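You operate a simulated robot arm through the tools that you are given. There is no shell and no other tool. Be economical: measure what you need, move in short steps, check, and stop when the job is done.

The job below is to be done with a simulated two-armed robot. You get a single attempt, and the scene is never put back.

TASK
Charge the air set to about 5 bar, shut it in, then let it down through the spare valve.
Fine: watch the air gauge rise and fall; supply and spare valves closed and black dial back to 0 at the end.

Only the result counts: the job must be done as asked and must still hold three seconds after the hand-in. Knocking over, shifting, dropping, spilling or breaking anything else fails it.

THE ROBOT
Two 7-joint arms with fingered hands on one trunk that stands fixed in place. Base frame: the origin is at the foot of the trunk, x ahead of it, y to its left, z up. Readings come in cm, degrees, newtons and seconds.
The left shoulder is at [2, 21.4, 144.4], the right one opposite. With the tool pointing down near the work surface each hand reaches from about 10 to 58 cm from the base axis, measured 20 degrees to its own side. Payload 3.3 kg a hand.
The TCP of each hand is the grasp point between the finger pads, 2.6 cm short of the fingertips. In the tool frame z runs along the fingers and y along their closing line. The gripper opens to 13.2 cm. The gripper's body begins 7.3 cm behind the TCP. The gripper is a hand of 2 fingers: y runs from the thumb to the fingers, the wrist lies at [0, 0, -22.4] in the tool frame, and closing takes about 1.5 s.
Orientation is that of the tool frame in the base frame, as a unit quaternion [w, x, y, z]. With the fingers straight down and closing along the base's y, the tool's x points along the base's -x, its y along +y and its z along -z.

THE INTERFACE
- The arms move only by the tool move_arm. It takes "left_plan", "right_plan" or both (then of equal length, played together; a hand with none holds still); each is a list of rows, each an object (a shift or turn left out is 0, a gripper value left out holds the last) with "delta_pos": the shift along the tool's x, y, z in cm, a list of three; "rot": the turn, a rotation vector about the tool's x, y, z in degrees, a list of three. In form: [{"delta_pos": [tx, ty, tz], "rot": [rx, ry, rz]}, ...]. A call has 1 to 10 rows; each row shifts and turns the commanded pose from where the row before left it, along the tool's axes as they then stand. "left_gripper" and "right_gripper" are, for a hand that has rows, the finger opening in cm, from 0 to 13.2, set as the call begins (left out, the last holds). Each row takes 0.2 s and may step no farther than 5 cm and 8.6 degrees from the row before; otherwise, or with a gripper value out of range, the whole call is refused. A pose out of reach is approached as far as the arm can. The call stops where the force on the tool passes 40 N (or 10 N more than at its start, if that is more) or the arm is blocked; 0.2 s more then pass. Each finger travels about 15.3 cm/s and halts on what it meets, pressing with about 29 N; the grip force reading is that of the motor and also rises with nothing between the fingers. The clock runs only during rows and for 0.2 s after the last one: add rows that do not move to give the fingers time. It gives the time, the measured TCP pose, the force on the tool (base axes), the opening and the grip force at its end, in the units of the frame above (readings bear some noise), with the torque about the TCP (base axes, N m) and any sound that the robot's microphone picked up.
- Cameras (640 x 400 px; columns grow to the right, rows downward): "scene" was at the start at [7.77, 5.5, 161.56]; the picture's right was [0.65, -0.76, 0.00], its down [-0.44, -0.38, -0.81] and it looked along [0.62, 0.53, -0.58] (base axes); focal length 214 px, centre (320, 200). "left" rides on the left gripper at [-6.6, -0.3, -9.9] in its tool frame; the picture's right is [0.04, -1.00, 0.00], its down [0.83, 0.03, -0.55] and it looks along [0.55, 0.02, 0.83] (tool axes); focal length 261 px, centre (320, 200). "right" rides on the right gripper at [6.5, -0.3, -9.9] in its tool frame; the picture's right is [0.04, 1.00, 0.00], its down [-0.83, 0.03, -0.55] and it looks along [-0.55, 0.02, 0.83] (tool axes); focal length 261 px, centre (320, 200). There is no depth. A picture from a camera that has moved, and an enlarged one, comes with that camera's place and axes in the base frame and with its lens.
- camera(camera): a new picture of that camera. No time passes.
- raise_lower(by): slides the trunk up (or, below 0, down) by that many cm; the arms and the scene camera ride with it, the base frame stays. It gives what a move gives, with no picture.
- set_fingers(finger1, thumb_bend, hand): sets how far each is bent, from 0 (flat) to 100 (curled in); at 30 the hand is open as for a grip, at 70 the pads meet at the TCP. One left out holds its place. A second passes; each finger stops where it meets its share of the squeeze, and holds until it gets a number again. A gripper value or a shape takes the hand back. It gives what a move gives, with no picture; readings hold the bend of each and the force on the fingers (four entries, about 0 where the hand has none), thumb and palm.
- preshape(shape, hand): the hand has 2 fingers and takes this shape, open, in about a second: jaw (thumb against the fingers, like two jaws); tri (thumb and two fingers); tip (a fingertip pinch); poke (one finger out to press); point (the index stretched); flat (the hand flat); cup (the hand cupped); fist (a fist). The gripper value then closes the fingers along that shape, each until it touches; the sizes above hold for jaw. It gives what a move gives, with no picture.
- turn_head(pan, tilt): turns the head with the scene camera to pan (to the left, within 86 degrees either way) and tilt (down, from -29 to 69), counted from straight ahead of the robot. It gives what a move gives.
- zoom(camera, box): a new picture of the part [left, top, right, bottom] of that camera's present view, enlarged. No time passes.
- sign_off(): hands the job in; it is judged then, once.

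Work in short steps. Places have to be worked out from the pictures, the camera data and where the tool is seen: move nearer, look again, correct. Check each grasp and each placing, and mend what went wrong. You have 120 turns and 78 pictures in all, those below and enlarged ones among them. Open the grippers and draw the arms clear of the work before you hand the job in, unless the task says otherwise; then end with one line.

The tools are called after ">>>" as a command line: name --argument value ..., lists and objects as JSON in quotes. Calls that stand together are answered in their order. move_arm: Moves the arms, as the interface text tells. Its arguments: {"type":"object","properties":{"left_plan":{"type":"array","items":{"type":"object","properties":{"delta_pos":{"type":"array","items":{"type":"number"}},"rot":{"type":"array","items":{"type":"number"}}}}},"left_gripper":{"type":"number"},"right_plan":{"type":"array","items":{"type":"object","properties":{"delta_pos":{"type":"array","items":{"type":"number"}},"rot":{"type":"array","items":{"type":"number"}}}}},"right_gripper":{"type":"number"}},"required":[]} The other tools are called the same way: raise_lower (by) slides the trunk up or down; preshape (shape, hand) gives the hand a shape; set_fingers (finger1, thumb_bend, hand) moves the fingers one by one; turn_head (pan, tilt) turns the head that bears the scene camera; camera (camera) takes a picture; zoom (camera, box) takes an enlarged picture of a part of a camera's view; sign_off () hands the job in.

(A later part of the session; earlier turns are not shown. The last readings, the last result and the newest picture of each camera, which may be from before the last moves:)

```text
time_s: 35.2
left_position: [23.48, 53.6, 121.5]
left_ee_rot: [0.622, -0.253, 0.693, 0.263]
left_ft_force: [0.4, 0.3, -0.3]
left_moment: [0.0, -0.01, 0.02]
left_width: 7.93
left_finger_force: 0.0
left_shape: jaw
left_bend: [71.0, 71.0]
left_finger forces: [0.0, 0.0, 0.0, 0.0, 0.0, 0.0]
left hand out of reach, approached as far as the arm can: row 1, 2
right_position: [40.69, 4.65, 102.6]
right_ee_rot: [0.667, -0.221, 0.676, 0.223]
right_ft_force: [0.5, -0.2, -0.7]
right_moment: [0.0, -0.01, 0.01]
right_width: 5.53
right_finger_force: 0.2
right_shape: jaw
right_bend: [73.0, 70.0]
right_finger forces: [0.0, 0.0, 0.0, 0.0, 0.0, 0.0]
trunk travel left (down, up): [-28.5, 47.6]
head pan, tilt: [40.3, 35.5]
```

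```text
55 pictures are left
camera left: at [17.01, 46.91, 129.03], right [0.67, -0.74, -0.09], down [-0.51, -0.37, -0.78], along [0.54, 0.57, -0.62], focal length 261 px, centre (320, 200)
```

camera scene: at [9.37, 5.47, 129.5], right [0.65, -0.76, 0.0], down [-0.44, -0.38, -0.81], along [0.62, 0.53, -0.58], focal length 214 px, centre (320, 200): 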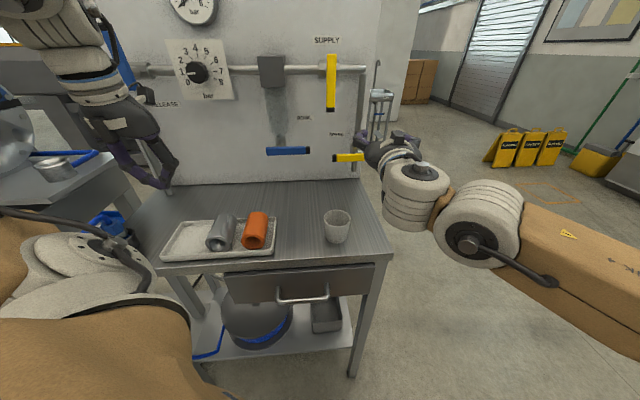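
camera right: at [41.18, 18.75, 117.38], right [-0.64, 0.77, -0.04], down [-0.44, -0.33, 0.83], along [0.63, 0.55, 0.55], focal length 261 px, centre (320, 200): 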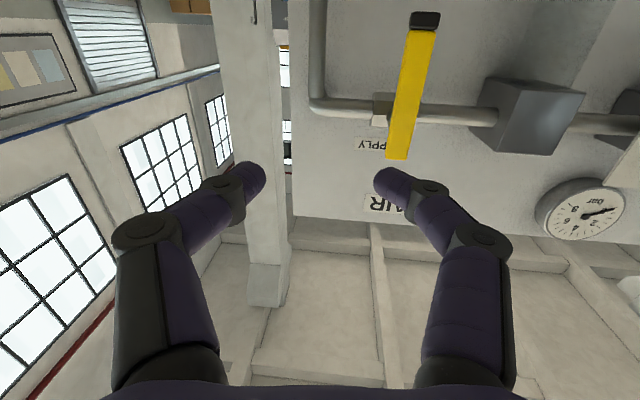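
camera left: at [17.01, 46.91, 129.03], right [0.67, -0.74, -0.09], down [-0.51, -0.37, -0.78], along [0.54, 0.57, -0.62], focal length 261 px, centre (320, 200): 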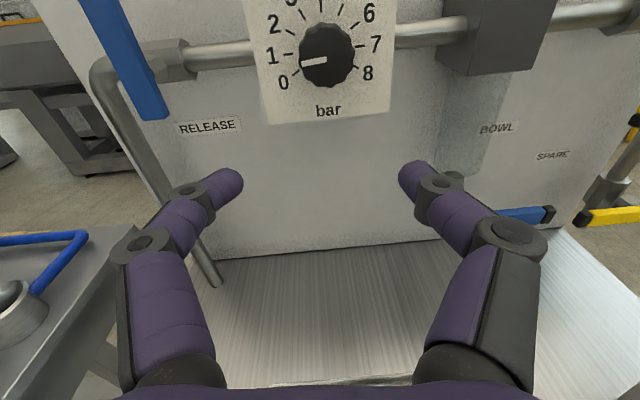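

Now the arm is free: TCP is directly in front of the dial, which I place at (33.5,61.8,125.3) with a knob about 4 cm wide. I line up and move half-way in while pre-rolling the hand counter-clockwise, so there is room to turn clockwise.

>>> move_arm --left_plan '[{"delta_pos": [-2.5, -0.3, 2]}, {"delta_pos": [-2.5, -0.2, 2]}, {"delta_pos": [0, 0, 1]}, {"rot": [0, 0, -8.5]}, {"rot": [0, 0, -8.5]}, {"rot": [0, 0, -8.5]}, {"rot": [0, 0, -8.5]}, {"rot": [0, 0, -8.5]}, {"rot": [0, 0, -8.5]}, {"rot": [0, 0, -8.5]}]'

>>> camera --camera "left"

```text
time_s: 37.4
left_position: [27.93, 56.74, 125.91]
left_ee_rot: [0.67, -0.564, 0.476, -0.081]
left_ft_force: [-0.4, 0.4, -0.2]
left_moment: [-0.02, 0.06, 0.02]
left_width: 7.97
left_finger_force: 0.1
left_shape: jaw
left_bend: [71.0, 71.0]
left_finger forces: [0.0, 0.0, 0.0, 0.0, 0.0, 0.0]
right_position: [40.69, 4.67, 102.55]
right_ee_rot: [0.667, -0.221, 0.676, 0.223]
right_ft_force: [-0.8, 1.0, 0.2]
right_moment: [0.03, 0.03, -0.04]
right_width: 5.51
right_finger_force: 0.0
right_shape: jaw
right_bend: [73.0, 70.0]
right_finger forces: [0.0, 0.0, 0.1, 0.1, 0.0, 0.0]
trunk travel left (down, up): [-28.5, 47.6]
head pan, tilt: [40.3, 35.5]
```

```text
54 pictures are left
camera left: at [17.32, 54.16, 130.73], right [0.45, -0.38, 0.81], down [0.02, -0.9, -0.43], along [0.89, 0.21, -0.4], focal length 261 px, centre (320, 200)
```

left: 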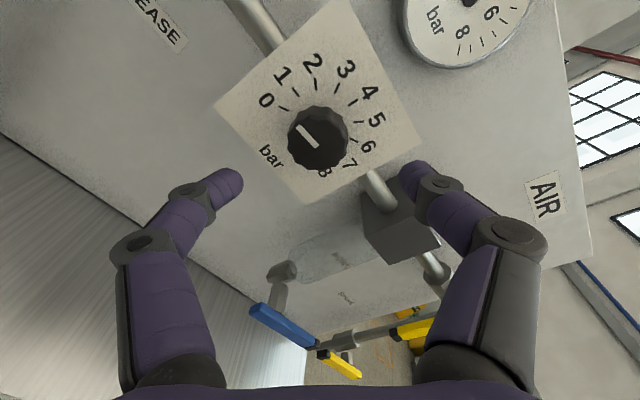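

Aligned on the knob axis within a millimetre or so. I advance 8 cm along the tool axis, then close on the knob.

>>> move_arm --left_plan '[{"delta_pos": [0, 0, 2]}, {"delta_pos": [0, 0, 2]}, {"delta_pos": [0, 0, 2]}, {"delta_pos": [0, 0, 1]}, {"delta_pos": [0, 0, 1]}]'

>>> move_arm --left_plan '[{}, {}, {}, {}, {}]' --left_gripper 2.5

>>> camera --camera "left"

```text
time_s: 38.6
left_position: [33.76, 62.12, 125.33]
left_ee_rot: [0.67, -0.563, 0.477, -0.081]
left_ft_force: [-3.2, -3.3, -1.6]
left_moment: [0.11, -0.14, -0.11]
left_width: 7.91
left_finger_force: 0.0
left_shape: jaw
left_bend: [71.0, 71.0]
left_finger forces: [0.0, 0.1, 0.0, 0.0, 4.2, 0.0]
right_position: [40.76, 4.69, 102.56]
right_ee_rot: [0.667, -0.221, 0.676, 0.223]
right_ft_force: [0.9, 0.3, 0.5]
right_moment: [-0.02, 0.02, 0.02]
right_width: 5.49
right_finger_force: 0.0
right_shape: jaw
right_bend: [73.0, 70.0]
right_finger forces: [0.0, 0.0, 0.0, 0.1, 0.1, 0.1]
trunk travel left (down, up): [-28.5, 47.6]
head pan, tilt: [40.3, 35.5]
```

```text
time_s: 39.8
left_position: [33.83, 61.96, 125.26]
left_ee_rot: [0.67, -0.563, 0.477, -0.081]
left_ft_force: [5.8, 6.9, 5.9]
left_moment: [0.33, -0.33, -0.18]
left_width: 2.67
left_finger_force: 28.4
left_shape: jaw
left_bend: [73.0, 72.0]
left_finger forces: [27.2, 0.0, 0.0, 0.0, 40.8, 0.0]
right_position: [40.78, 4.74, 102.45]
right_ee_rot: [0.666, -0.221, 0.676, 0.223]
right_ft_force: [0.1, 0.3, 0.3]
right_moment: [-0.04, 0.03, 0.02]
right_width: 5.49
right_finger_force: 0.1
right_shape: jaw
right_bend: [73.0, 70.0]
right_finger forces: [0.1, 0.1, 0.0, 0.0, 0.0, 0.1]
trunk travel left (down, up): [-28.5, 47.6]
head pan, tilt: [40.3, 35.5]
```

```text
53 pictures are left
camera left: at [23.22, 59.57, 130.05], right [0.45, -0.38, 0.81], down [0.02, -0.9, -0.43], along [0.89, 0.22, -0.4], focal length 261 px, centre (320, 200)
```

left: 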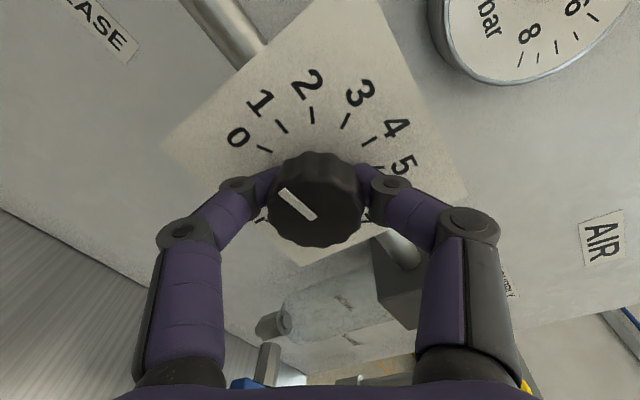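

The opening reads 2.67 cm with the tips wrapped behind the knob, so I'm too deep. I open, back off 2 cm and re-close on the knob itself.

>>> move_arm --left_plan '[{}, {}, {}, {"delta_pos": [0, 0, -1]}, {"delta_pos": [0, 0, -1]}]' --left_gripper 8

>>> move_arm --left_plan '[{}, {}, {}, {}, {}]' --left_gripper 3

>>> camera --camera "left"

```text
time_s: 41.0
left_position: [32.44, 60.83, 125.3]
left_ee_rot: [0.67, -0.563, 0.477, -0.081]
left_ft_force: [-0.1, -0.1, -0.2]
left_moment: [-0.01, 0.01, 0.0]
left_width: 7.95
left_finger_force: 0.1
left_shape: jaw
left_bend: [71.0, 71.0]
left_finger forces: [0.0, 0.0, 0.0, 0.0, 0.0, 0.0]
right_position: [40.73, 4.67, 102.49]
right_ee_rot: [0.666, -0.22, 0.677, 0.223]
right_ft_force: [-0.2, 0.6, 0.2]
right_moment: [-0.01, 0.01, -0.01]
right_width: 5.48
right_finger_force: 0.0
right_shape: jaw
right_bend: [73.0, 70.0]
right_finger forces: [0.1, 0.0, 0.0, 0.0, 0.0, 0.0]
trunk travel left (down, up): [-28.5, 47.6]
head pan, tilt: [40.3, 35.5]
```

```text
time_s: 42.2
left_position: [32.41, 60.84, 125.4]
left_ee_rot: [0.67, -0.563, 0.478, -0.081]
left_ft_force: [-0.3, 0.8, 0.0]
left_moment: [0.04, -0.06, 0.03]
left_width: 3.38
left_finger_force: 29.2
left_shape: jaw
left_bend: [73.0, 70.0]
left_finger forces: [26.2, 0.0, 0.0, 0.1, 25.9, 0.0]
right_position: [40.72, 4.64, 102.58]
right_ee_rot: [0.666, -0.221, 0.676, 0.223]
right_ft_force: [-0.1, 0.7, 0.0]
right_moment: [-0.01, 0.01, -0.04]
right_width: 5.5
right_finger_force: 0.1
right_shape: jaw
right_bend: [73.0, 70.0]
right_finger forces: [0.0, 0.1, 0.1, 0.0, 0.0, 0.0]
trunk travel left (down, up): [-28.5, 47.6]
head pan, tilt: [40.3, 35.5]
```

```text
52 pictures are left
camera left: at [21.73, 58.25, 130.18], right [0.45, -0.38, 0.81], down [0.02, -0.9, -0.43], along [0.89, 0.22, -0.4], focal length 261 px, centre (320, 200)
```

left: 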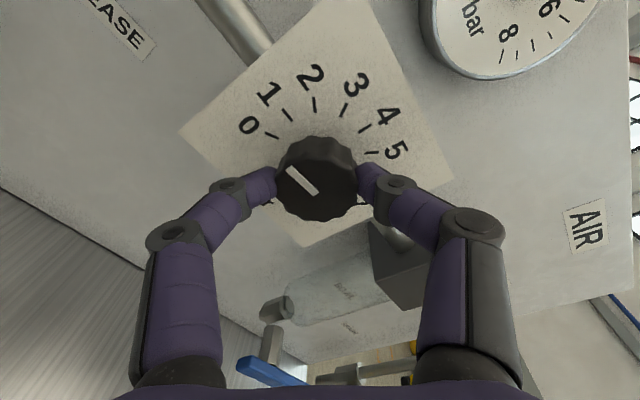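

Good balanced grip at 3.4 cm. The scale reads about 30° per bar, so 5 bar is about 150° clockwise. I turn 85° first.

>>> move_arm --left_plan '[{"rot": [0, 0, 8.5]}, {"rot": [0, 0, 8.5]}, {"rot": [0, 0, 8.5]}, {"rot": [0, 0, 8.5]}, {"rot": [0, 0, 8.5]}, {"rot": [0, 0, 8.5]}, {"rot": [0, 0, 8.5]}, {"rot": [0, 0, 8.5]}, {"rot": [0, 0, 8.5]}, {"rot": [0, 0, 8.5]}]'

>>> camera --camera "left"

```text
time_s: 44.4
left_position: [32.3, 60.81, 125.44]
left_ee_rot: [0.547, -0.092, 0.732, 0.395]
left_ft_force: [2.7, -2.2, -1.3]
left_moment: [0.07, -0.13, 0.26]
left_width: 3.37
left_finger_force: 29.4
left_shape: jaw
left_bend: [75.0, 70.0]
left_finger forces: [27.7, 0.1, 0.1, 0.0, 30.6, 0.0]
right_position: [40.75, 4.62, 102.55]
right_ee_rot: [0.667, -0.22, 0.676, 0.222]
right_ft_force: [0.1, 0.0, -0.2]
right_moment: [0.0, -0.03, -0.04]
right_width: 5.48
right_finger_force: 0.1
right_shape: jaw
right_bend: [73.0, 70.0]
right_finger forces: [0.0, 0.0, 0.1, 0.0, 0.1, 0.0]
trunk travel left (down, up): [-28.5, 47.6]
head pan, tilt: [40.3, 35.5]
```

```text
51 pictures are left
camera left: at [27.81, 52.0, 131.99], right [0.55, -0.66, -0.51], down [-0.74, -0.1, -0.66], along [0.38, 0.74, -0.55], focal length 261 px, centre (320, 200)
```

left: 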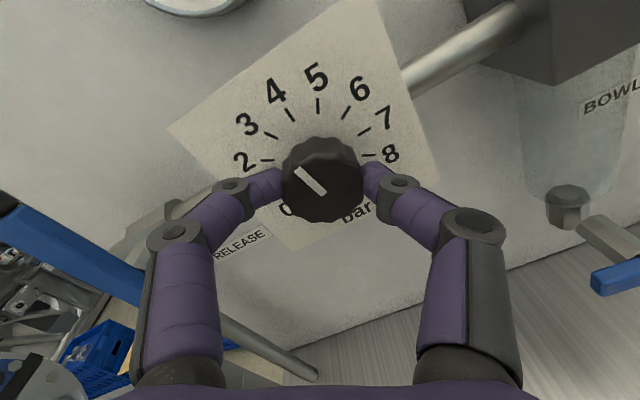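

The knob turns with the hand, pointer now near 2.8. I turn another 65°.

>>> move_arm --left_plan '[{"rot": [0, 0, 8.5]}, {"rot": [0, 0, 8.5]}, {"rot": [0, 0, 8.5]}, {"rot": [0, 0, 8.5]}, {"rot": [0, 0, 8.5]}, {"rot": [0, 0, 8.5]}, {"rot": [0, 0, 8.5]}, {"rot": [0, 0, 5.5]}]'

>>> camera --camera "left"

```text
time_s: 46.2
left_position: [32.38, 60.65, 125.44]
left_ee_rot: [0.449, 0.071, 0.735, 0.504]
left_ft_force: [6.9, -0.7, 1.2]
left_moment: [0.26, -0.23, 0.2]
left_width: 3.32
left_finger_force: 28.7
left_shape: jaw
left_bend: [76.0, 70.0]
left_finger forces: [28.8, 0.1, 0.0, 0.0, 29.7, 0.1]
left hand out of reach, approached as far as the arm can: row 4, 5, 6, 7, 8
right_position: [40.69, 4.74, 102.42]
right_ee_rot: [0.666, -0.22, 0.676, 0.223]
right_ft_force: [0.5, -0.1, 0.3]
right_moment: [0.01, -0.01, 0.01]
right_width: 5.5
right_finger_force: 0.1
right_shape: jaw
right_bend: [73.0, 70.0]
right_finger forces: [0.0, 0.1, 0.0, 0.0, 0.1, 0.1]
trunk travel left (down, up): [-28.5, 47.6]
head pan, tilt: [40.3, 35.5]
```

```text
50 pictures are left
camera left: at [29.14, 50.29, 130.01], right [0.32, -0.46, -0.83], down [-0.91, 0.11, -0.41], along [0.28, 0.88, -0.38], focal length 261 px, centre (320, 200)
```

left: 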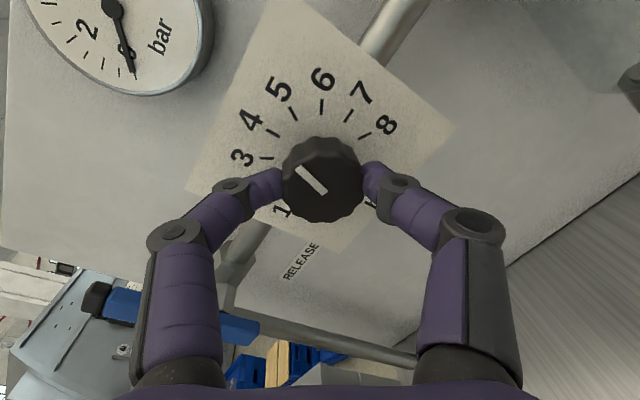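

The pointer is at about 4 and the roll limit is reached. I release, roll back 60°, regrip and turn the remaining 30° or so.

>>> move_arm --left_plan '[{}, {}, {}, {"rot": [0, 0, -8.5]}, {"rot": [0, 0, -8.5]}, {"rot": [0, 0, -8.5]}, {"rot": [0, 0, -8.5]}, {"rot": [0, 0, -8.5]}, {"rot": [0, 0, -8.5]}, {"rot": [0, 0, -8.5]}]' --left_gripper 8

>>> move_arm --left_plan '[{}, {}, {}, {}, {}]' --left_gripper 3

>>> camera --camera "left"

```text
time_s: 48.4
left_position: [32.28, 60.77, 125.43]
left_ee_rot: [0.64, -0.304, 0.673, 0.214]
left_ft_force: [0.6, 0.2, -0.7]
left_moment: [-0.01, -0.03, -0.03]
left_width: 7.94
left_finger_force: 0.1
left_shape: jaw
left_bend: [71.0, 71.0]
left_finger forces: [0.1, 0.0, 0.1, 0.1, 0.1, 0.1]
right_position: [40.77, 4.68, 102.62]
right_ee_rot: [0.667, -0.22, 0.676, 0.223]
right_ft_force: [-0.9, 0.5, -0.1]
right_moment: [0.03, 0.01, -0.03]
right_width: 5.49
right_finger_force: 0.1
right_shape: jaw
right_bend: [73.0, 70.0]
right_finger forces: [0.1, 0.0, 0.1, 0.0, 0.0, 0.1]
trunk travel left (down, up): [-28.5, 47.6]
head pan, tilt: [40.3, 35.5]
```

```text
time_s: 49.6
left_position: [32.36, 60.66, 125.49]
left_ee_rot: [0.64, -0.303, 0.673, 0.215]
left_ft_force: [1.9, 1.3, 3.3]
left_moment: [0.06, -0.08, 0.01]
left_width: 3.3
left_finger_force: 29.0
left_shape: jaw
left_bend: [73.0, 70.0]
left_finger forces: [25.5, 0.0, 0.1, 0.1, 26.6, 0.0]
right_position: [40.75, 4.66, 102.55]
right_ee_rot: [0.667, -0.221, 0.676, 0.223]
right_ft_force: [-0.5, -1.0, 0.2]
right_moment: [0.02, 0.0, 0.01]
right_width: 5.49
right_finger_force: 0.1
right_shape: jaw
right_bend: [73.0, 70.0]
right_finger forces: [0.0, 0.1, 0.0, 0.0, 0.0, 0.0]
trunk travel left (down, up): [-28.5, 47.6]
head pan, tilt: [40.3, 35.5]
```

```text
49 pictures are left
camera left: at [25.23, 54.71, 132.94], right [0.68, -0.73, 0.06], down [-0.43, -0.46, -0.78], along [0.59, 0.51, -0.62], focal length 261 px, centre (320, 200)
```

left: 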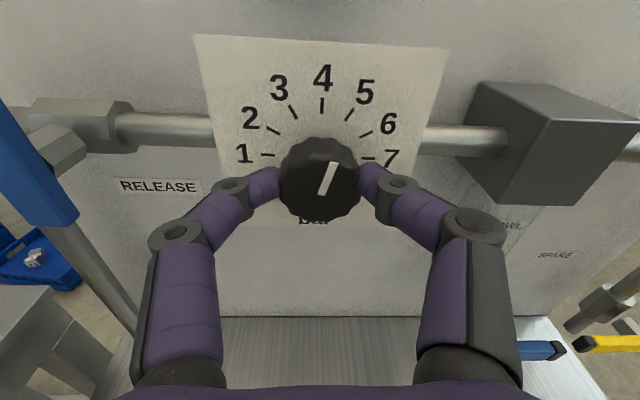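

The pointer looks close to 5 already. I zoom to read it.

>>> zoom --camera "left" --box '[220, 50, 420, 230]'

```text
2.22 times, centred on (320, 140) of left
camera zoom: at [25.23, 54.71, 132.94], right [0.68, -0.73, 0.06], down [-0.43, -0.46, -0.78], along [0.59, 0.51, -0.62], focal length 579 px, centre (320, 333)
```

zoom: 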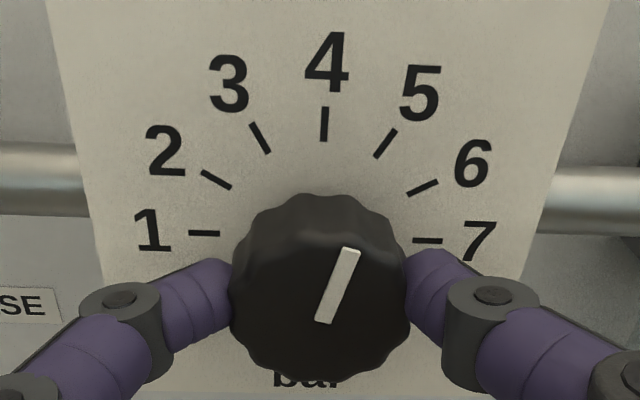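

The pointer is about 20° past "4", or roughly 4.6. I turn another 11°.

>>> move_arm --left_plan '[{"rot": [0, 0, 6]}, {"rot": [0, 0, 6]}, {}]'

>>> move_arm --left_plan '[{}, {}, {}, {"delta_pos": [0, 0, -2]}, {"delta_pos": [0, 0, -2]}, {"delta_pos": [0, 0, -2]}]' --left_gripper 8

>>> zoom --camera "left" --box '[180, 20, 460, 240]'

```text
time_s: 50.4
left_position: [32.41, 60.64, 125.47]
left_ee_rot: [0.613, -0.23, 0.702, 0.282]
left_ft_force: [1.9, -1.6, 4.9]
left_moment: [0.05, -0.07, 0.11]
left_width: 3.29
left_finger_force: 28.7
left_shape: jaw
left_bend: [74.0, 70.0]
left_finger forces: [26.3, 0.0, 0.0, 0.0, 28.1, 0.0]
right_position: [40.71, 4.67, 102.53]
right_ee_rot: [0.667, -0.22, 0.676, 0.223]
right_ft_force: [-0.1, 1.3, 0.9]
right_moment: [-0.03, 0.0, -0.02]
right_width: 5.47
right_finger_force: 0.0
right_shape: jaw
right_bend: [73.0, 70.0]
right_finger forces: [0.0, 0.0, 0.1, 0.1, 0.0, 0.0]
trunk travel left (down, up): [-28.5, 47.6]
head pan, tilt: [40.3, 35.5]
```

```text
time_s: 51.8
left_position: [27.92, 56.67, 125.95]
left_ee_rot: [0.614, -0.231, 0.701, 0.281]
left_ft_force: [-0.7, 0.8, 0.3]
left_moment: [0.0, -0.01, -0.05]
left_width: 7.94
left_finger_force: 0.1
left_shape: jaw
left_bend: [71.0, 71.0]
left_finger forces: [0.0, 0.1, 0.1, 0.0, 0.0, 0.0]
right_position: [40.66, 4.7, 102.67]
right_ee_rot: [0.666, -0.221, 0.676, 0.224]
right_ft_force: [-0.9, 0.0, 0.5]
right_moment: [-0.01, -0.02, -0.03]
right_width: 5.5
right_finger_force: 0.1
right_shape: jaw
right_bend: [73.0, 70.0]
right_finger forces: [0.2, 0.1, 0.0, 0.1, 0.0, 0.1]
trunk travel left (down, up): [-28.5, 47.6]
head pan, tilt: [40.3, 35.5]
```

```text
1.82 times, centred on (320, 130) of left
camera zoom: at [21.81, 49.71, 133.4], right [0.66, -0.73, -0.15], down [-0.54, -0.33, -0.77], along [0.52, 0.59, -0.62], focal length 474 px, centre (320, 327)
```

zoom: 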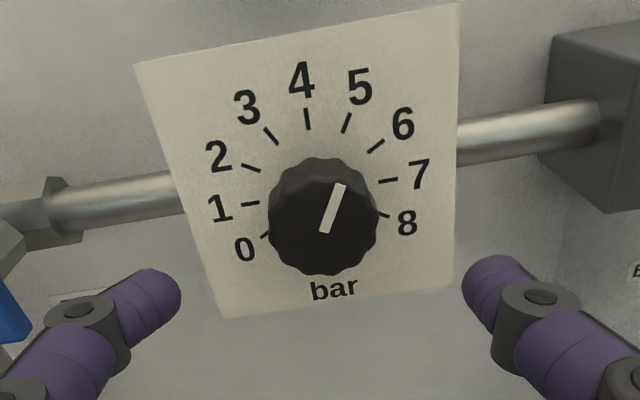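

The pointer reads about 4.8, good enough for now; the gauge will confirm. Next is the supply valve: I un-roll the hand and slide it right along the panel at safe depth.

>>> move_arm --left_plan '[{"rot": [0, 0, -7]}, {"rot": [0, 0, -7]}, {"delta_pos": [0.5, -4, 0]}, {"delta_pos": [0.5, -4, 0]}, {"delta_pos": [0.5, -4, 0]}, {"delta_pos": [1, -4, 0]}, {"delta_pos": [1, -4, 0]}, {"delta_pos": [1, -3, 0]}]' --left_gripper 6

>>> camera --camera "left"

```text
time_s: 53.6
left_position: [44.38, 49.66, 123.32]
left_ee_rot: [0.644, -0.312, 0.669, 0.202]
left_ft_force: [0.3, -1.0, 0.4]
left_moment: [-0.01, 0.0, 0.01]
left_width: 6.07
left_finger_force: 0.0
left_shape: jaw
left_bend: [73.0, 70.0]
left_finger forces: [0.0, 0.1, 0.0, 0.0, 0.1, 0.0]
left hand out of reach, approached as far as the arm can: row 5, 6, 7, 8
right_position: [40.74, 4.66, 102.64]
right_ee_rot: [0.666, -0.221, 0.677, 0.224]
right_ft_force: [0.8, -0.1, 0.1]
right_moment: [-0.01, 0.01, 0.01]
right_width: 5.5
right_finger_force: 0.0
right_shape: jaw
right_bend: [73.0, 70.0]
right_finger forces: [0.0, 0.0, 0.1, 0.1, 0.0, 0.0]
trunk travel left (down, up): [-28.5, 47.6]
head pan, tilt: [40.3, 35.5]
```

```text
46 pictures are left
camera left: at [37.07, 43.87, 130.84], right [0.68, -0.73, 0.09], down [-0.41, -0.48, -0.78], along [0.61, 0.49, -0.62], focal length 261 px, centre (320, 200)
```

left: 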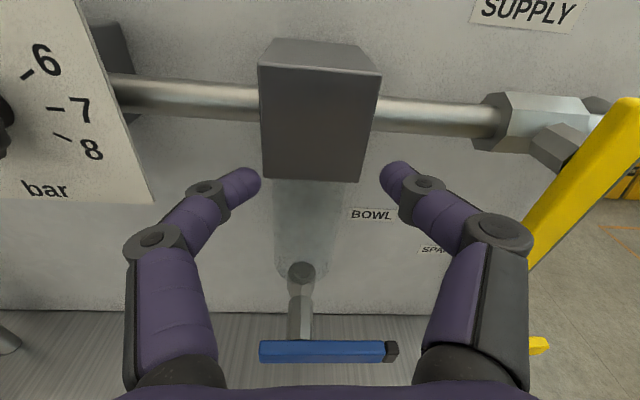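

Same limit at outward yaw, as expected. I yaw the hand clockwise to point more along +x while backing out and moving right.

>>> move_arm --left_plan '[{"delta_pos": [0, -0.5, -2], "rot": [5, 0, 0]}, {"delta_pos": [0, -1, -2], "rot": [8, 0, 0]}, {"delta_pos": [0, -1.5, -1.5], "rot": [8, 0, 0]}, {"delta_pos": [0, -2, -1], "rot": [8, 0, 0]}, {"delta_pos": [0, -2, -1], "rot": [8, 0, 0]}]' --left_gripper 3

>>> camera --camera "left"

```text
time_s: 54.8
left_position: [40.74, 39.79, 124.81]
left_ee_rot: [0.71, -0.094, 0.698, -0.019]
left_ft_force: [0.3, 0.4, -1.2]
left_moment: [0.0, -0.02, 0.02]
left_width: 3.04
left_finger_force: 0.0
left_shape: jaw
left_bend: [73.0, 70.0]
left_finger forces: [0.0, 0.1, 0.1, 0.0, 0.0, 0.0]
right_position: [40.8, 4.64, 102.61]
right_ee_rot: [0.667, -0.221, 0.676, 0.223]
right_ft_force: [1.2, 0.0, -0.2]
right_moment: [0.03, -0.01, 0.03]
right_width: 5.49
right_finger_force: 0.1
right_shape: jaw
right_bend: [73.0, 70.0]
right_finger forces: [0.0, 0.1, 0.1, 0.0, 0.1, 0.0]
trunk travel left (down, up): [-28.5, 47.6]
head pan, tilt: [40.3, 35.5]
```

```text
45 pictures are left
camera left: at [30.84, 39.48, 131.38], right [0.1, -0.99, 0.12], down [-0.53, -0.16, -0.83], along [0.84, 0.02, -0.54], focal length 261 px, centre (320, 200)
```

left: 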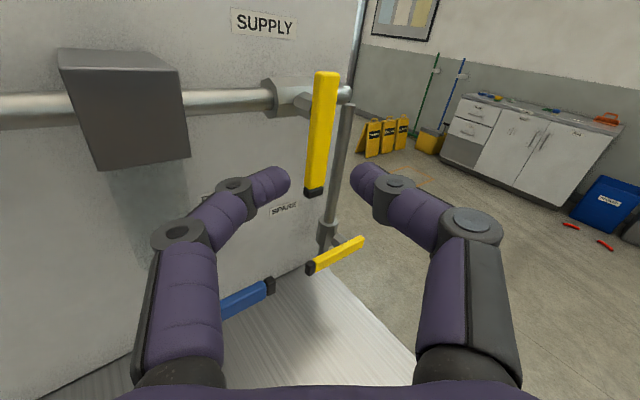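

This yaw is comfortable for the arm and the lever is straight ahead, with its tip confirmed near (56,41,116). I move in with the jaws open to straddle its lower half.

>>> move_arm --left_plan '[{"delta_pos": [2.1, 0.2, 1]}, {"delta_pos": [2.1, 0.2, 3]}, {"delta_pos": [2.2, 0.2, 3]}, {"delta_pos": [0, 0.2, 3]}]' --left_gripper 6

>>> camera --camera "left"

```text
time_s: 55.8
left_position: [50.93, 40.59, 118.49]
left_ee_rot: [0.709, -0.094, 0.698, -0.019]
left_ft_force: [0.4, -0.2, 0.0]
left_moment: [0.01, -0.01, 0.01]
left_width: 5.96
left_finger_force: 0.2
left_shape: jaw
left_bend: [73.0, 70.0]
left_finger forces: [0.0, 0.0, 0.0, 0.0, 0.0, 0.0]
right_position: [40.75, 4.73, 102.56]
right_ee_rot: [0.667, -0.22, 0.676, 0.222]
right_ft_force: [0.2, -0.2, 0.2]
right_moment: [-0.03, -0.05, 0.0]
right_width: 5.5
right_finger_force: 0.0
right_shape: jaw
right_bend: [73.0, 70.0]
right_finger forces: [0.0, 0.0, 0.1, 0.1, 0.1, 0.0]
trunk travel left (down, up): [-28.5, 47.6]
head pan, tilt: [40.3, 35.5]
```

```text
44 pictures are left
camera left: at [40.97, 40.29, 124.97], right [0.11, -0.99, 0.12], down [-0.53, -0.16, -0.83], along [0.84, 0.03, -0.54], focal length 261 px, centre (320, 200)
```

left: 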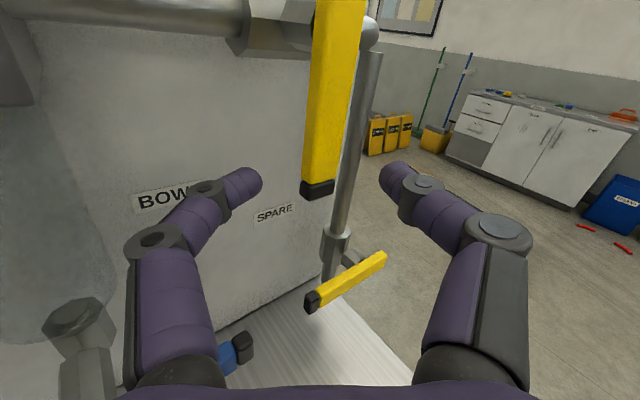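

Well centred. I go in 4.5 cm more, then push gently to the right (+l) to test which way it opens.

>>> move_arm --left_plan '[{"delta_pos": [0, 0, 2.2]}, {"delta_pos": [0, 0, 2.2]}, {}]'

>>> move_arm --left_plan '[{"delta_pos": [0, -1, 0.6]}, {"delta_pos": [0, -1, 0.7]}, {"delta_pos": [0, -1, 0.8]}, {"delta_pos": [-0.2, -1, 0.8]}]'

>>> camera --camera "left"

```text
time_s: 56.6
left_position: [55.27, 40.87, 118.5]
left_ee_rot: [0.71, -0.094, 0.698, -0.019]
left_ft_force: [0.1, -0.2, -0.3]
left_moment: [-0.01, 0.02, 0.0]
left_width: 5.98
left_finger_force: 0.0
left_shape: jaw
left_bend: [73.0, 70.0]
left_finger forces: [0.0, 0.0, 0.1, 0.0, 0.0, 0.1]
right_position: [40.7, 4.59, 102.53]
right_ee_rot: [0.666, -0.221, 0.676, 0.223]
right_ft_force: [-0.7, -0.2, 0.5]
right_moment: [0.02, -0.01, -0.04]
right_width: 5.5
right_finger_force: 0.1
right_shape: jaw
right_bend: [73.0, 70.0]
right_finger forces: [0.0, 0.1, 0.0, 0.0, 0.1, 0.1]
trunk travel left (down, up): [-28.5, 47.6]
head pan, tilt: [40.3, 35.5]
```

```text
time_s: 57.6
left_position: [58.54, 37.46, 119.39]
left_ee_rot: [0.709, -0.095, 0.698, -0.018]
left_ft_force: [-0.1, 3.0, -2.1]
left_moment: [-0.07, -0.05, -0.08]
left_width: 6.19
left_finger_force: 0.0
left_shape: jaw
left_bend: [73.0, 70.0]
left_finger forces: [3.2, 0.0, 0.1, 0.0, 0.1, 0.0]
right_position: [40.7, 4.72, 102.53]
right_ee_rot: [0.666, -0.221, 0.676, 0.224]
right_ft_force: [0.5, -0.7, -0.2]
right_moment: [0.05, -0.01, 0.02]
right_width: 5.5
right_finger_force: 0.0
right_shape: jaw
right_bend: [73.0, 70.0]
right_finger forces: [0.0, 0.0, 0.0, 0.0, 0.1, 0.0]
trunk travel left (down, up): [-28.5, 47.6]
head pan, tilt: [40.3, 35.5]
```

```text
43 pictures are left
camera left: at [48.61, 37.12, 125.9], right [0.11, -0.99, 0.12], down [-0.53, -0.16, -0.83], along [0.84, 0.03, -0.54], focal length 261 px, centre (320, 200)
```

left: 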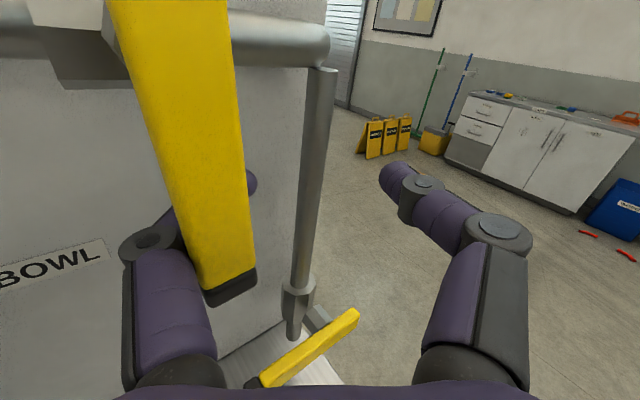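

The lever is giving way to the right with only 3 N. I follow the arc, right then up.

>>> move_arm --left_plan '[{"delta_pos": [0, -1, 0.7]}, {"delta_pos": [-0.8, -1, 0.7]}, {"delta_pos": [-1.3, -1, 0.7]}, {"delta_pos": [-1.3, -0.5, 0.35]}, {"delta_pos": [-1.4, -0.4, 0.2]}]'

>>> camera --camera "left"

>>> camera --camera "scene"

```text
time_s: 58.9
left_position: [61.82, 34.26, 123.85]
left_ee_rot: [0.701, -0.092, 0.707, -0.018]
left_ft_force: [-0.3, -5.0, -11.8]
left_moment: [-0.52, -0.58, 0.22]
left_width: 5.86
left_finger_force: 0.1
left_shape: jaw
left_bend: [73.0, 70.0]
left_finger forces: [12.6, 0.0, 0.0, 0.1, 0.0, 0.0]
right_position: [40.71, 4.63, 102.62]
right_ee_rot: [0.665, -0.221, 0.677, 0.224]
right_ft_force: [-0.3, -0.4, 0.2]
right_moment: [0.0, 0.01, -0.06]
right_width: 5.51
right_finger_force: 0.1
right_shape: jaw
right_bend: [73.0, 70.0]
right_finger forces: [0.0, 0.0, 0.0, 0.0, 0.0, 0.0]
trunk travel left (down, up): [-28.5, 47.6]
head pan, tilt: [40.3, 35.5]
stopped in row 5 (left hand): the force on the tool passed its limit at 43 N (the readings are from after the stop); the commanded pose is now the measured one
```

```text
42 pictures are left
camera left: at [52.04, 34.1, 130.65], right [0.1, -0.99, 0.11], down [-0.55, -0.15, -0.82], along [0.83, 0.02, -0.56], focal length 261 px, centre (320, 200)
```

left: 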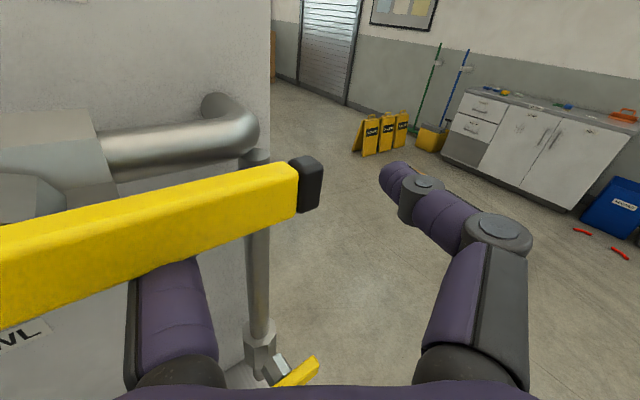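

```text
41 pictures are left
camera scene: at [11.59, 5.49, 117.37], right [0.65, -0.76, 0.0], down [-0.44, -0.38, -0.81], along [0.62, 0.53, -0.58], focal length 214 px, centre (320, 200)
```

scene: 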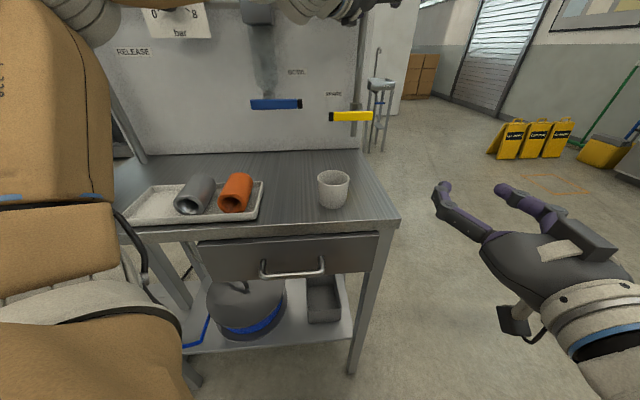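

The lever is now horizontal against its stop: supply open. I tilt the head up to read the gauge.

>>> turn_head --pan 50 --tilt -5

>>> camera --camera "scene"

```text
time_s: 60.0
left_position: [61.91, 34.38, 123.98]
left_ee_rot: [0.702, -0.091, 0.706, -0.019]
left_ft_force: [-1.4, -7.4, -25.5]
left_moment: [-1.07, -1.32, 0.5]
left_width: 5.9
left_finger_force: 0.1
left_shape: jaw
left_bend: [73.0, 70.0]
left_finger forces: [26.0, 0.0, 0.0, 0.0, 0.0, 0.0]
right_position: [40.92, 4.73, 102.38]
right_ee_rot: [0.666, -0.22, 0.677, 0.223]
right_ft_force: [0.5, 0.5, -0.1]
right_moment: [0.01, 0.03, -0.01]
right_width: 5.47
right_finger_force: 0.0
right_shape: jaw
right_bend: [73.0, 70.0]
right_finger forces: [0.0, 0.0, 0.0, 0.0, 0.0, 0.0]
trunk travel left (down, up): [-28.5, 47.6]
head pan, tilt: [50.0, -5.0]
```

```text
40 pictures are left
camera scene: at [10.58, 6.53, 123.79], right [0.77, -0.64, 0.0], down [0.05, 0.07, -1.0], along [0.64, 0.76, 0.09], focal length 214 px, centre (320, 200)
```

scene: 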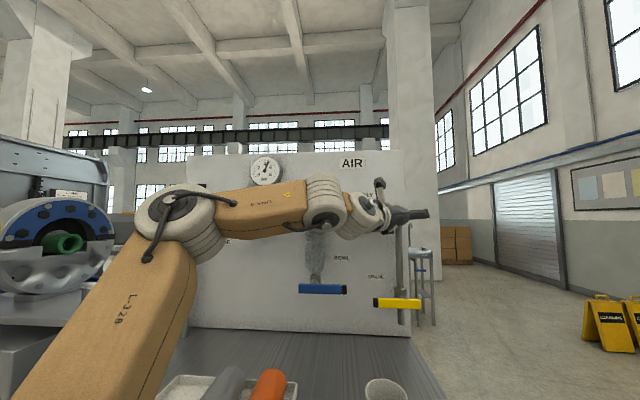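

Gauge is in view now; I zoom to read it.

>>> zoom --camera "scene" --box '[240, 150, 290, 190]'

```text
10.00 times, centred on (265, 170) of scene
camera zoom: at [10.58, 6.53, 123.79], right [0.77, -0.64, 0.0], down [0.05, 0.07, -1.0], along [0.64, 0.76, 0.09], focal length 2145 px, centre (870, 500)
```

zoom: 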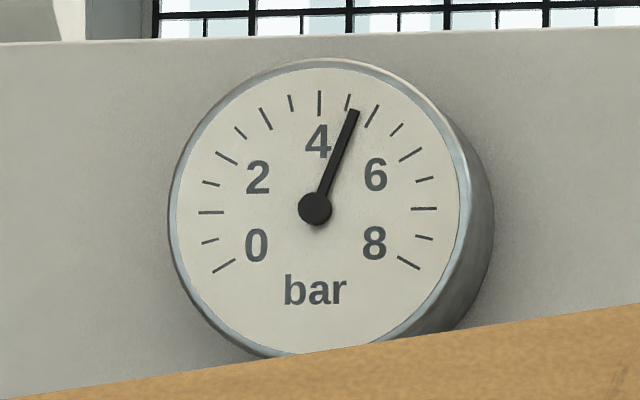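

The gauge is near 4.65 bar. I ease the hand down off the lever's stop, wait, and re-read to see if it settled.

>>> move_arm --left_plan '[{"delta_pos": [0.6, 0, 0]}, {}, {}, {}, {}, {}]'

>>> zoom --camera "scene" --box '[240, 150, 290, 190]'

```text
time_s: 61.4
left_position: [61.77, 34.32, 123.68]
left_ee_rot: [0.704, -0.093, 0.704, -0.018]
left_ft_force: [0.3, 0.3, -0.2]
left_moment: [-0.02, 0.0, 0.0]
left_width: 5.98
left_finger_force: 0.1
left_shape: jaw
left_bend: [73.0, 70.0]
left_finger forces: [0.1, 0.0, 0.1, 0.0, 0.1, 0.0]
right_position: [40.71, 4.69, 102.55]
right_ee_rot: [0.666, -0.22, 0.677, 0.223]
right_ft_force: [0.2, -0.8, 0.5]
right_moment: [0.0, 0.01, 0.0]
right_width: 5.48
right_finger_force: 0.1
right_shape: jaw
right_bend: [73.0, 70.0]
right_finger forces: [0.0, 0.0, 0.1, 0.0, 0.0, 0.0]
trunk travel left (down, up): [-28.5, 47.6]
head pan, tilt: [50.0, -5.0]
```

```text
10.00 times, centred on (265, 170) of scene
camera zoom: at [10.4, 6.52, 123.83], right [0.77, -0.64, 0.0], down [0.06, 0.07, -1.0], along [0.64, 0.76, 0.09], focal length 2145 px, centre (870, 500)
```

zoom: 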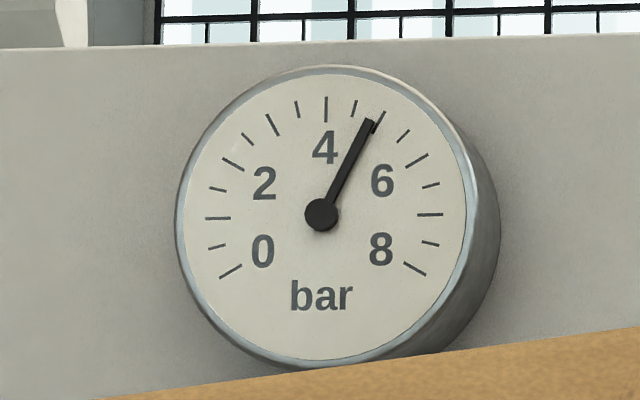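

The gauge has settled at about 4.9 bar: charged. To shut in, I retract the hand, rise above the lever with closed fingers, and re-enter above it.

>>> move_arm --left_plan '[{"delta_pos": [0.3, 0, -3.5]}, {"delta_pos": [0, 0, -3.5]}, {"delta_pos": [-2.2, 1, 0]}, {"delta_pos": [-2.2, 1, 0]}, {"delta_pos": [-2.2, 1.2, 0]}, {}]' --left_gripper 0

>>> camera --camera "left"

```text
time_s: 62.8
left_position: [54.52, 37.71, 129.44]
left_ee_rot: [0.704, -0.091, 0.704, -0.02]
left_ft_force: [0.7, 0.0, 0.6]
left_moment: [-0.03, 0.0, -0.02]
left_width: 0.01
left_finger_force: 28.9
left_shape: jaw
left_bend: [70.0, 69.0]
left_finger forces: [0.1, 0.0, 0.0, 0.0, 0.1, 0.0]
right_position: [40.74, 4.7, 102.49]
right_ee_rot: [0.667, -0.221, 0.676, 0.223]
right_ft_force: [0.6, 0.1, -0.5]
right_moment: [0.0, 0.01, -0.01]
right_width: 5.47
right_finger_force: 0.1
right_shape: jaw
right_bend: [73.0, 70.0]
right_finger forces: [0.0, 0.0, 0.0, 0.1, 0.0, 0.1]
trunk travel left (down, up): [-28.5, 47.6]
head pan, tilt: [50.0, -5.0]
```

```text
37 pictures are left
camera left: at [44.57, 37.46, 136.25], right [0.1, -0.99, 0.12], down [-0.55, -0.15, -0.82], along [0.83, 0.02, -0.56], focal length 261 px, centre (320, 200)
```

left: 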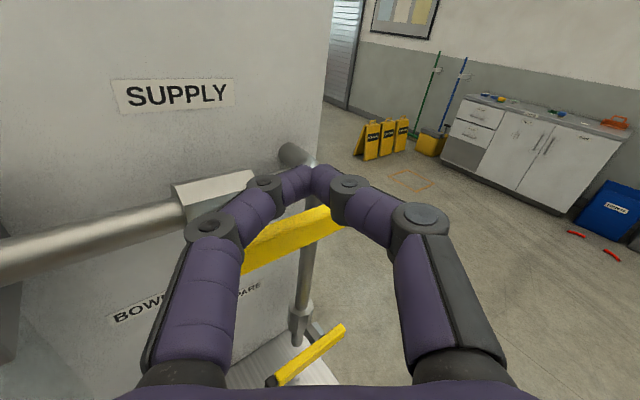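

The fingers sit just above the lever level. I go in over the lever end and push down along the arc.

>>> move_arm --left_plan '[{"delta_pos": [0, -0.9, 3]}, {"delta_pos": [0, -0.9, 3]}, {"delta_pos": [1.5, 0, 0]}, {"delta_pos": [1.5, 0, 0]}, {"delta_pos": [1.5, 0, 0]}, {"delta_pos": [1.5, 0.2, -0.2]}]'

>>> camera --camera "left"

```text
time_s: 64.2
left_position: [60.34, 35.51, 123.61]
left_ee_rot: [0.703, -0.091, 0.705, -0.019]
left_ft_force: [0.4, -11.2, 2.7]
left_moment: [0.04, 0.12, 0.51]
left_width: 0.0
left_finger_force: 29.1
left_shape: jaw
left_bend: [69.0, 69.0]
left_finger forces: [11.3, 0.1, 0.0, 0.0, 0.0, 0.0]
right_position: [40.78, 4.41, 102.74]
right_ee_rot: [0.667, -0.22, 0.676, 0.223]
right_ft_force: [0.9, -0.2, -1.1]
right_moment: [0.0, 0.01, 0.02]
right_width: 5.48
right_finger_force: 0.1
right_shape: jaw
right_bend: [73.0, 70.0]
right_finger forces: [0.0, 0.0, 0.0, 0.1, 0.0, 0.0]
trunk travel left (down, up): [-28.5, 47.6]
head pan, tilt: [50.0, -5.0]
```

```text
36 pictures are left
camera left: at [50.54, 35.32, 130.4], right [0.1, -0.99, 0.11], down [-0.55, -0.15, -0.82], along [0.83, 0.02, -0.56], focal length 261 px, centre (320, 200)
```

left: 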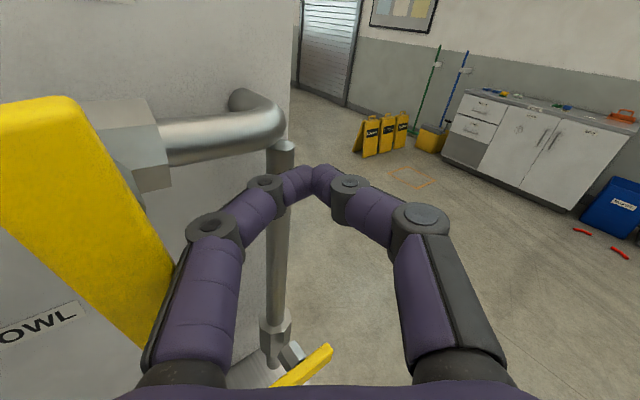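

The lever swung most of the way down, about 35° from vertical. I push it left until it meets its closed stop.

>>> move_arm --left_plan '[{"delta_pos": [1.5, 0, 0]}, {"delta_pos": [1.5, 0.5, -0.4]}, {"delta_pos": [0, 1, -0.8]}, {"delta_pos": [0, 1, -0.8]}, {"delta_pos": [0, 1, -0.8]}]'

>>> camera --camera "left"

```text
time_s: 65.2
left_position: [58.24, 35.73, 120.44]
left_ee_rot: [0.703, -0.081, 0.706, -0.028]
left_ft_force: [2.2, -28.5, -2.7]
left_moment: [-0.26, -0.1, 0.72]
left_width: 0.0
left_finger_force: 29.7
left_shape: jaw
left_bend: [62.0, 70.0]
left_finger forces: [28.4, 0.1, 0.1, 0.1, 0.0, 0.0]
right_position: [40.72, 4.45, 102.56]
right_ee_rot: [0.667, -0.22, 0.676, 0.225]
right_ft_force: [-0.4, 0.8, -0.5]
right_moment: [-0.03, -0.02, 0.02]
right_width: 5.5
right_finger_force: 0.0
right_shape: jaw
right_bend: [73.0, 70.0]
right_finger forces: [0.1, 0.1, 0.0, 0.0, 0.1, 0.1]
trunk travel left (down, up): [-28.5, 47.6]
head pan, tilt: [50.0, -5.0]
stopped in row 4 (left hand): the force on the tool passed its limit at 44 N (the readings are from after the stop); the commanded pose is now the measured one
```

```text
35 pictures are left
camera left: at [48.43, 35.8, 127.17], right [0.08, -0.99, 0.12], down [-0.55, -0.14, -0.82], along [0.83, 0.0, -0.56], focal length 261 px, centre (320, 200)
```

left: 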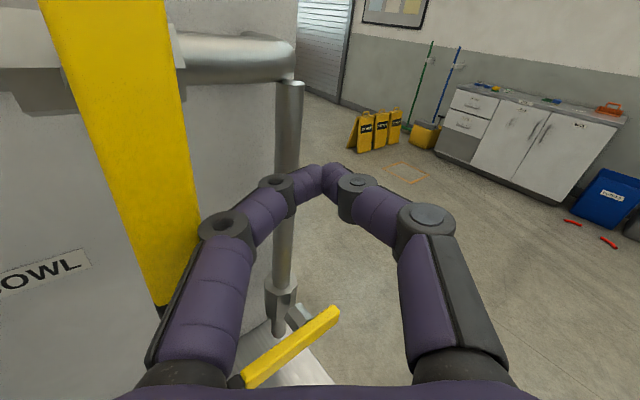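

It stopped hard at 44 N and the lever looks vertical. I retreat to check it and to view the spare lever.

>>> move_arm --left_plan '[{"delta_pos": [0, -0.7, 0]}, {"delta_pos": [0, 0, -3.5]}, {"delta_pos": [0, 0, -3.5]}, {"delta_pos": [1.5, 1, -3.5]}, {"delta_pos": [3, 1.5, -1]}, {"delta_pos": [3, 1.5, -1]}]'

>>> camera --camera "left"

>>> zoom --camera "scene" --box '[220, 140, 440, 320]'

```text
time_s: 66.6
left_position: [45.57, 37.88, 112.54]
left_ee_rot: [0.703, -0.087, 0.705, -0.024]
left_ft_force: [-0.1, -0.1, -0.4]
left_moment: [-0.01, -0.01, 0.01]
left_width: 0.0
left_finger_force: 29.1
left_shape: jaw
left_bend: [67.0, 70.0]
left_finger forces: [0.0, 0.0, 0.1, 0.1, 0.0, 0.1]
right_position: [40.79, 4.83, 102.44]
right_ee_rot: [0.666, -0.221, 0.676, 0.224]
right_ft_force: [0.5, -1.0, 0.3]
right_moment: [0.02, 0.02, -0.01]
right_width: 5.52
right_finger_force: 0.1
right_shape: jaw
right_bend: [73.0, 70.0]
right_finger forces: [0.1, 0.1, 0.1, 0.0, 0.0, 0.1]
trunk travel left (down, up): [-28.5, 47.6]
head pan, tilt: [50.0, -5.0]
```

```text
34 pictures are left
camera left: at [35.6, 37.68, 119.25], right [0.09, -0.99, 0.12], down [-0.55, -0.15, -0.82], along [0.83, 0.01, -0.56], focal length 261 px, centre (320, 200)
```

left: 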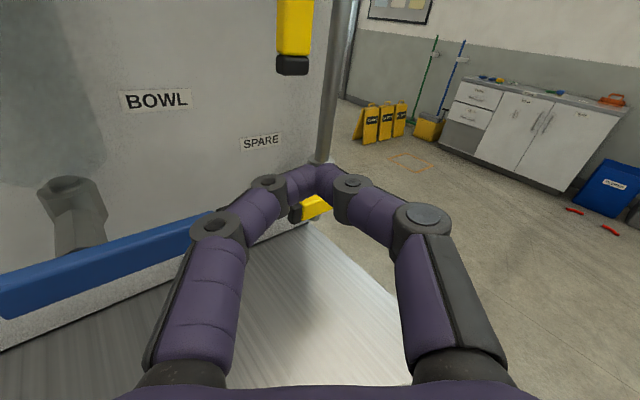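

```text
2.22 times, centred on (330, 230) of scene
camera zoom: at [10.41, 6.55, 123.83], right [0.77, -0.64, 0.0], down [0.06, 0.07, -1.0], along [0.64, 0.76, 0.09], focal length 477 px, centre (298, 133)
```

zoom: 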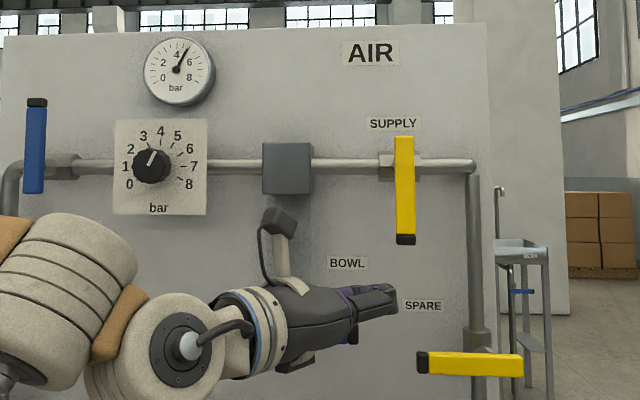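

Supply is closed and the gauge holds near 5 with everything shut in. Now the spare: I bring the closed fingers above the lever's tip end and press down lightly to test that direction.

>>> move_arm --left_plan '[{"delta_pos": [2, 0.4, 3]}, {"delta_pos": [2, 0.4, 3]}, {"delta_pos": [2, 0.4, 3]}, {"delta_pos": [0, 0.2, 3.5]}]'

>>> camera --camera "left"

>>> zoom --camera "scene" --box '[300, 200, 460, 340]'

```text
time_s: 67.6
left_position: [57.91, 39.24, 106.23]
left_ee_rot: [0.704, -0.087, 0.705, -0.025]
left_ft_force: [0.6, 0.4, -0.3]
left_moment: [-0.04, 0.04, -0.01]
left_width: 0.0
left_finger_force: 29.7
left_shape: jaw
left_bend: [67.0, 70.0]
left_finger forces: [0.0, 0.1, 0.0, 0.1, 0.0, 0.0]
right_position: [40.8, 4.65, 102.65]
right_ee_rot: [0.667, -0.221, 0.676, 0.223]
right_ft_force: [-0.4, -0.7, 0.5]
right_moment: [0.02, -0.01, -0.05]
right_width: 5.5
right_finger_force: 0.1
right_shape: jaw
right_bend: [73.0, 70.0]
right_finger forces: [0.1, 0.0, 0.1, 0.0, 0.1, 0.1]
trunk travel left (down, up): [-28.5, 47.6]
head pan, tilt: [50.0, -5.0]
```

```text
32 pictures are left
camera left: at [48.01, 39.22, 112.88], right [0.09, -0.99, 0.12], down [-0.55, -0.15, -0.82], along [0.83, 0.01, -0.56], focal length 261 px, centre (320, 200)
```

left: 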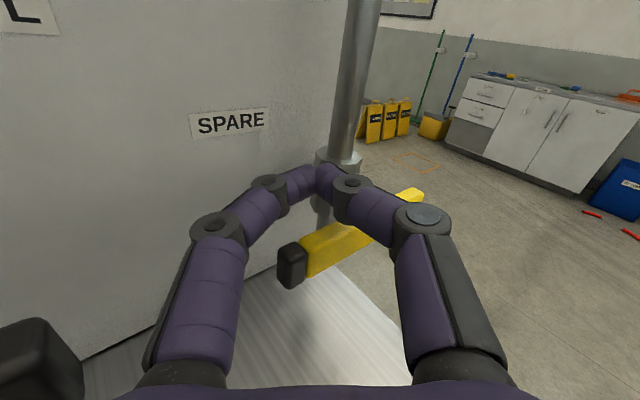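

```text
2.86 times, centred on (380, 270) of scene
camera zoom: at [10.42, 6.52, 123.83], right [0.77, -0.64, 0.0], down [0.06, 0.07, -1.0], along [0.64, 0.76, 0.09], focal length 613 px, centre (149, 0)
```

zoom: 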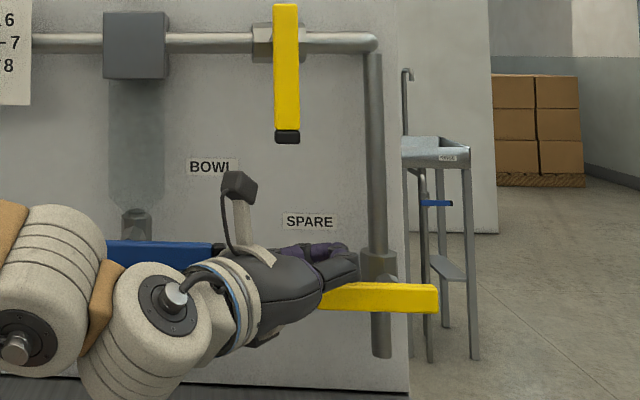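

Positioned above the lever near its tip. I press down in small steps.

>>> move_arm --left_plan '[{"delta_pos": [1, 0, 0.3]}, {"delta_pos": [1, 0, 0]}, {"delta_pos": [1, 0, 0]}, {"delta_pos": [1, 0, 0]}]'

>>> camera --camera "left"

```text
time_s: 68.4
left_position: [58.22, 38.89, 104.64]
left_ee_rot: [0.715, -0.094, 0.692, -0.026]
left_ft_force: [-0.2, 4.7, 11.5]
left_moment: [-0.04, -0.03, -0.13]
left_width: 0.0
left_finger_force: 28.9
left_shape: jaw
left_bend: [68.0, 70.0]
left_finger forces: [4.3, 0.1, 0.1, 0.0, 4.1, 0.0]
right_position: [40.75, 4.7, 102.59]
right_ee_rot: [0.667, -0.222, 0.675, 0.224]
right_ft_force: [0.2, -0.3, -0.1]
right_moment: [0.0, 0.06, 0.02]
right_width: 5.47
right_finger_force: 0.1
right_shape: jaw
right_bend: [73.0, 70.0]
right_finger forces: [0.1, 0.0, 0.0, 0.1, 0.0, 0.1]
trunk travel left (down, up): [-28.5, 47.6]
head pan, tilt: [50.0, -5.0]
stopped in row 4 (left hand): the force on the tool passed its limit at 47 N (the readings are from after the stop); the commanded pose is now the measured one
```

```text
30 pictures are left
camera left: at [48.07, 38.74, 110.92], right [0.09, -0.99, 0.13], down [-0.52, -0.16, -0.84], along [0.85, 0.01, -0.53], focal length 261 px, centre (320, 200)
```

left: 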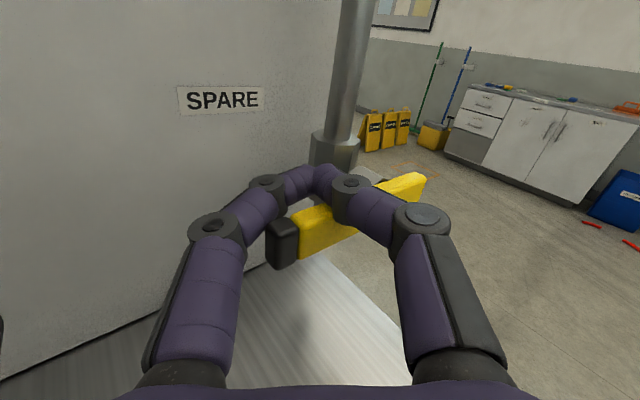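

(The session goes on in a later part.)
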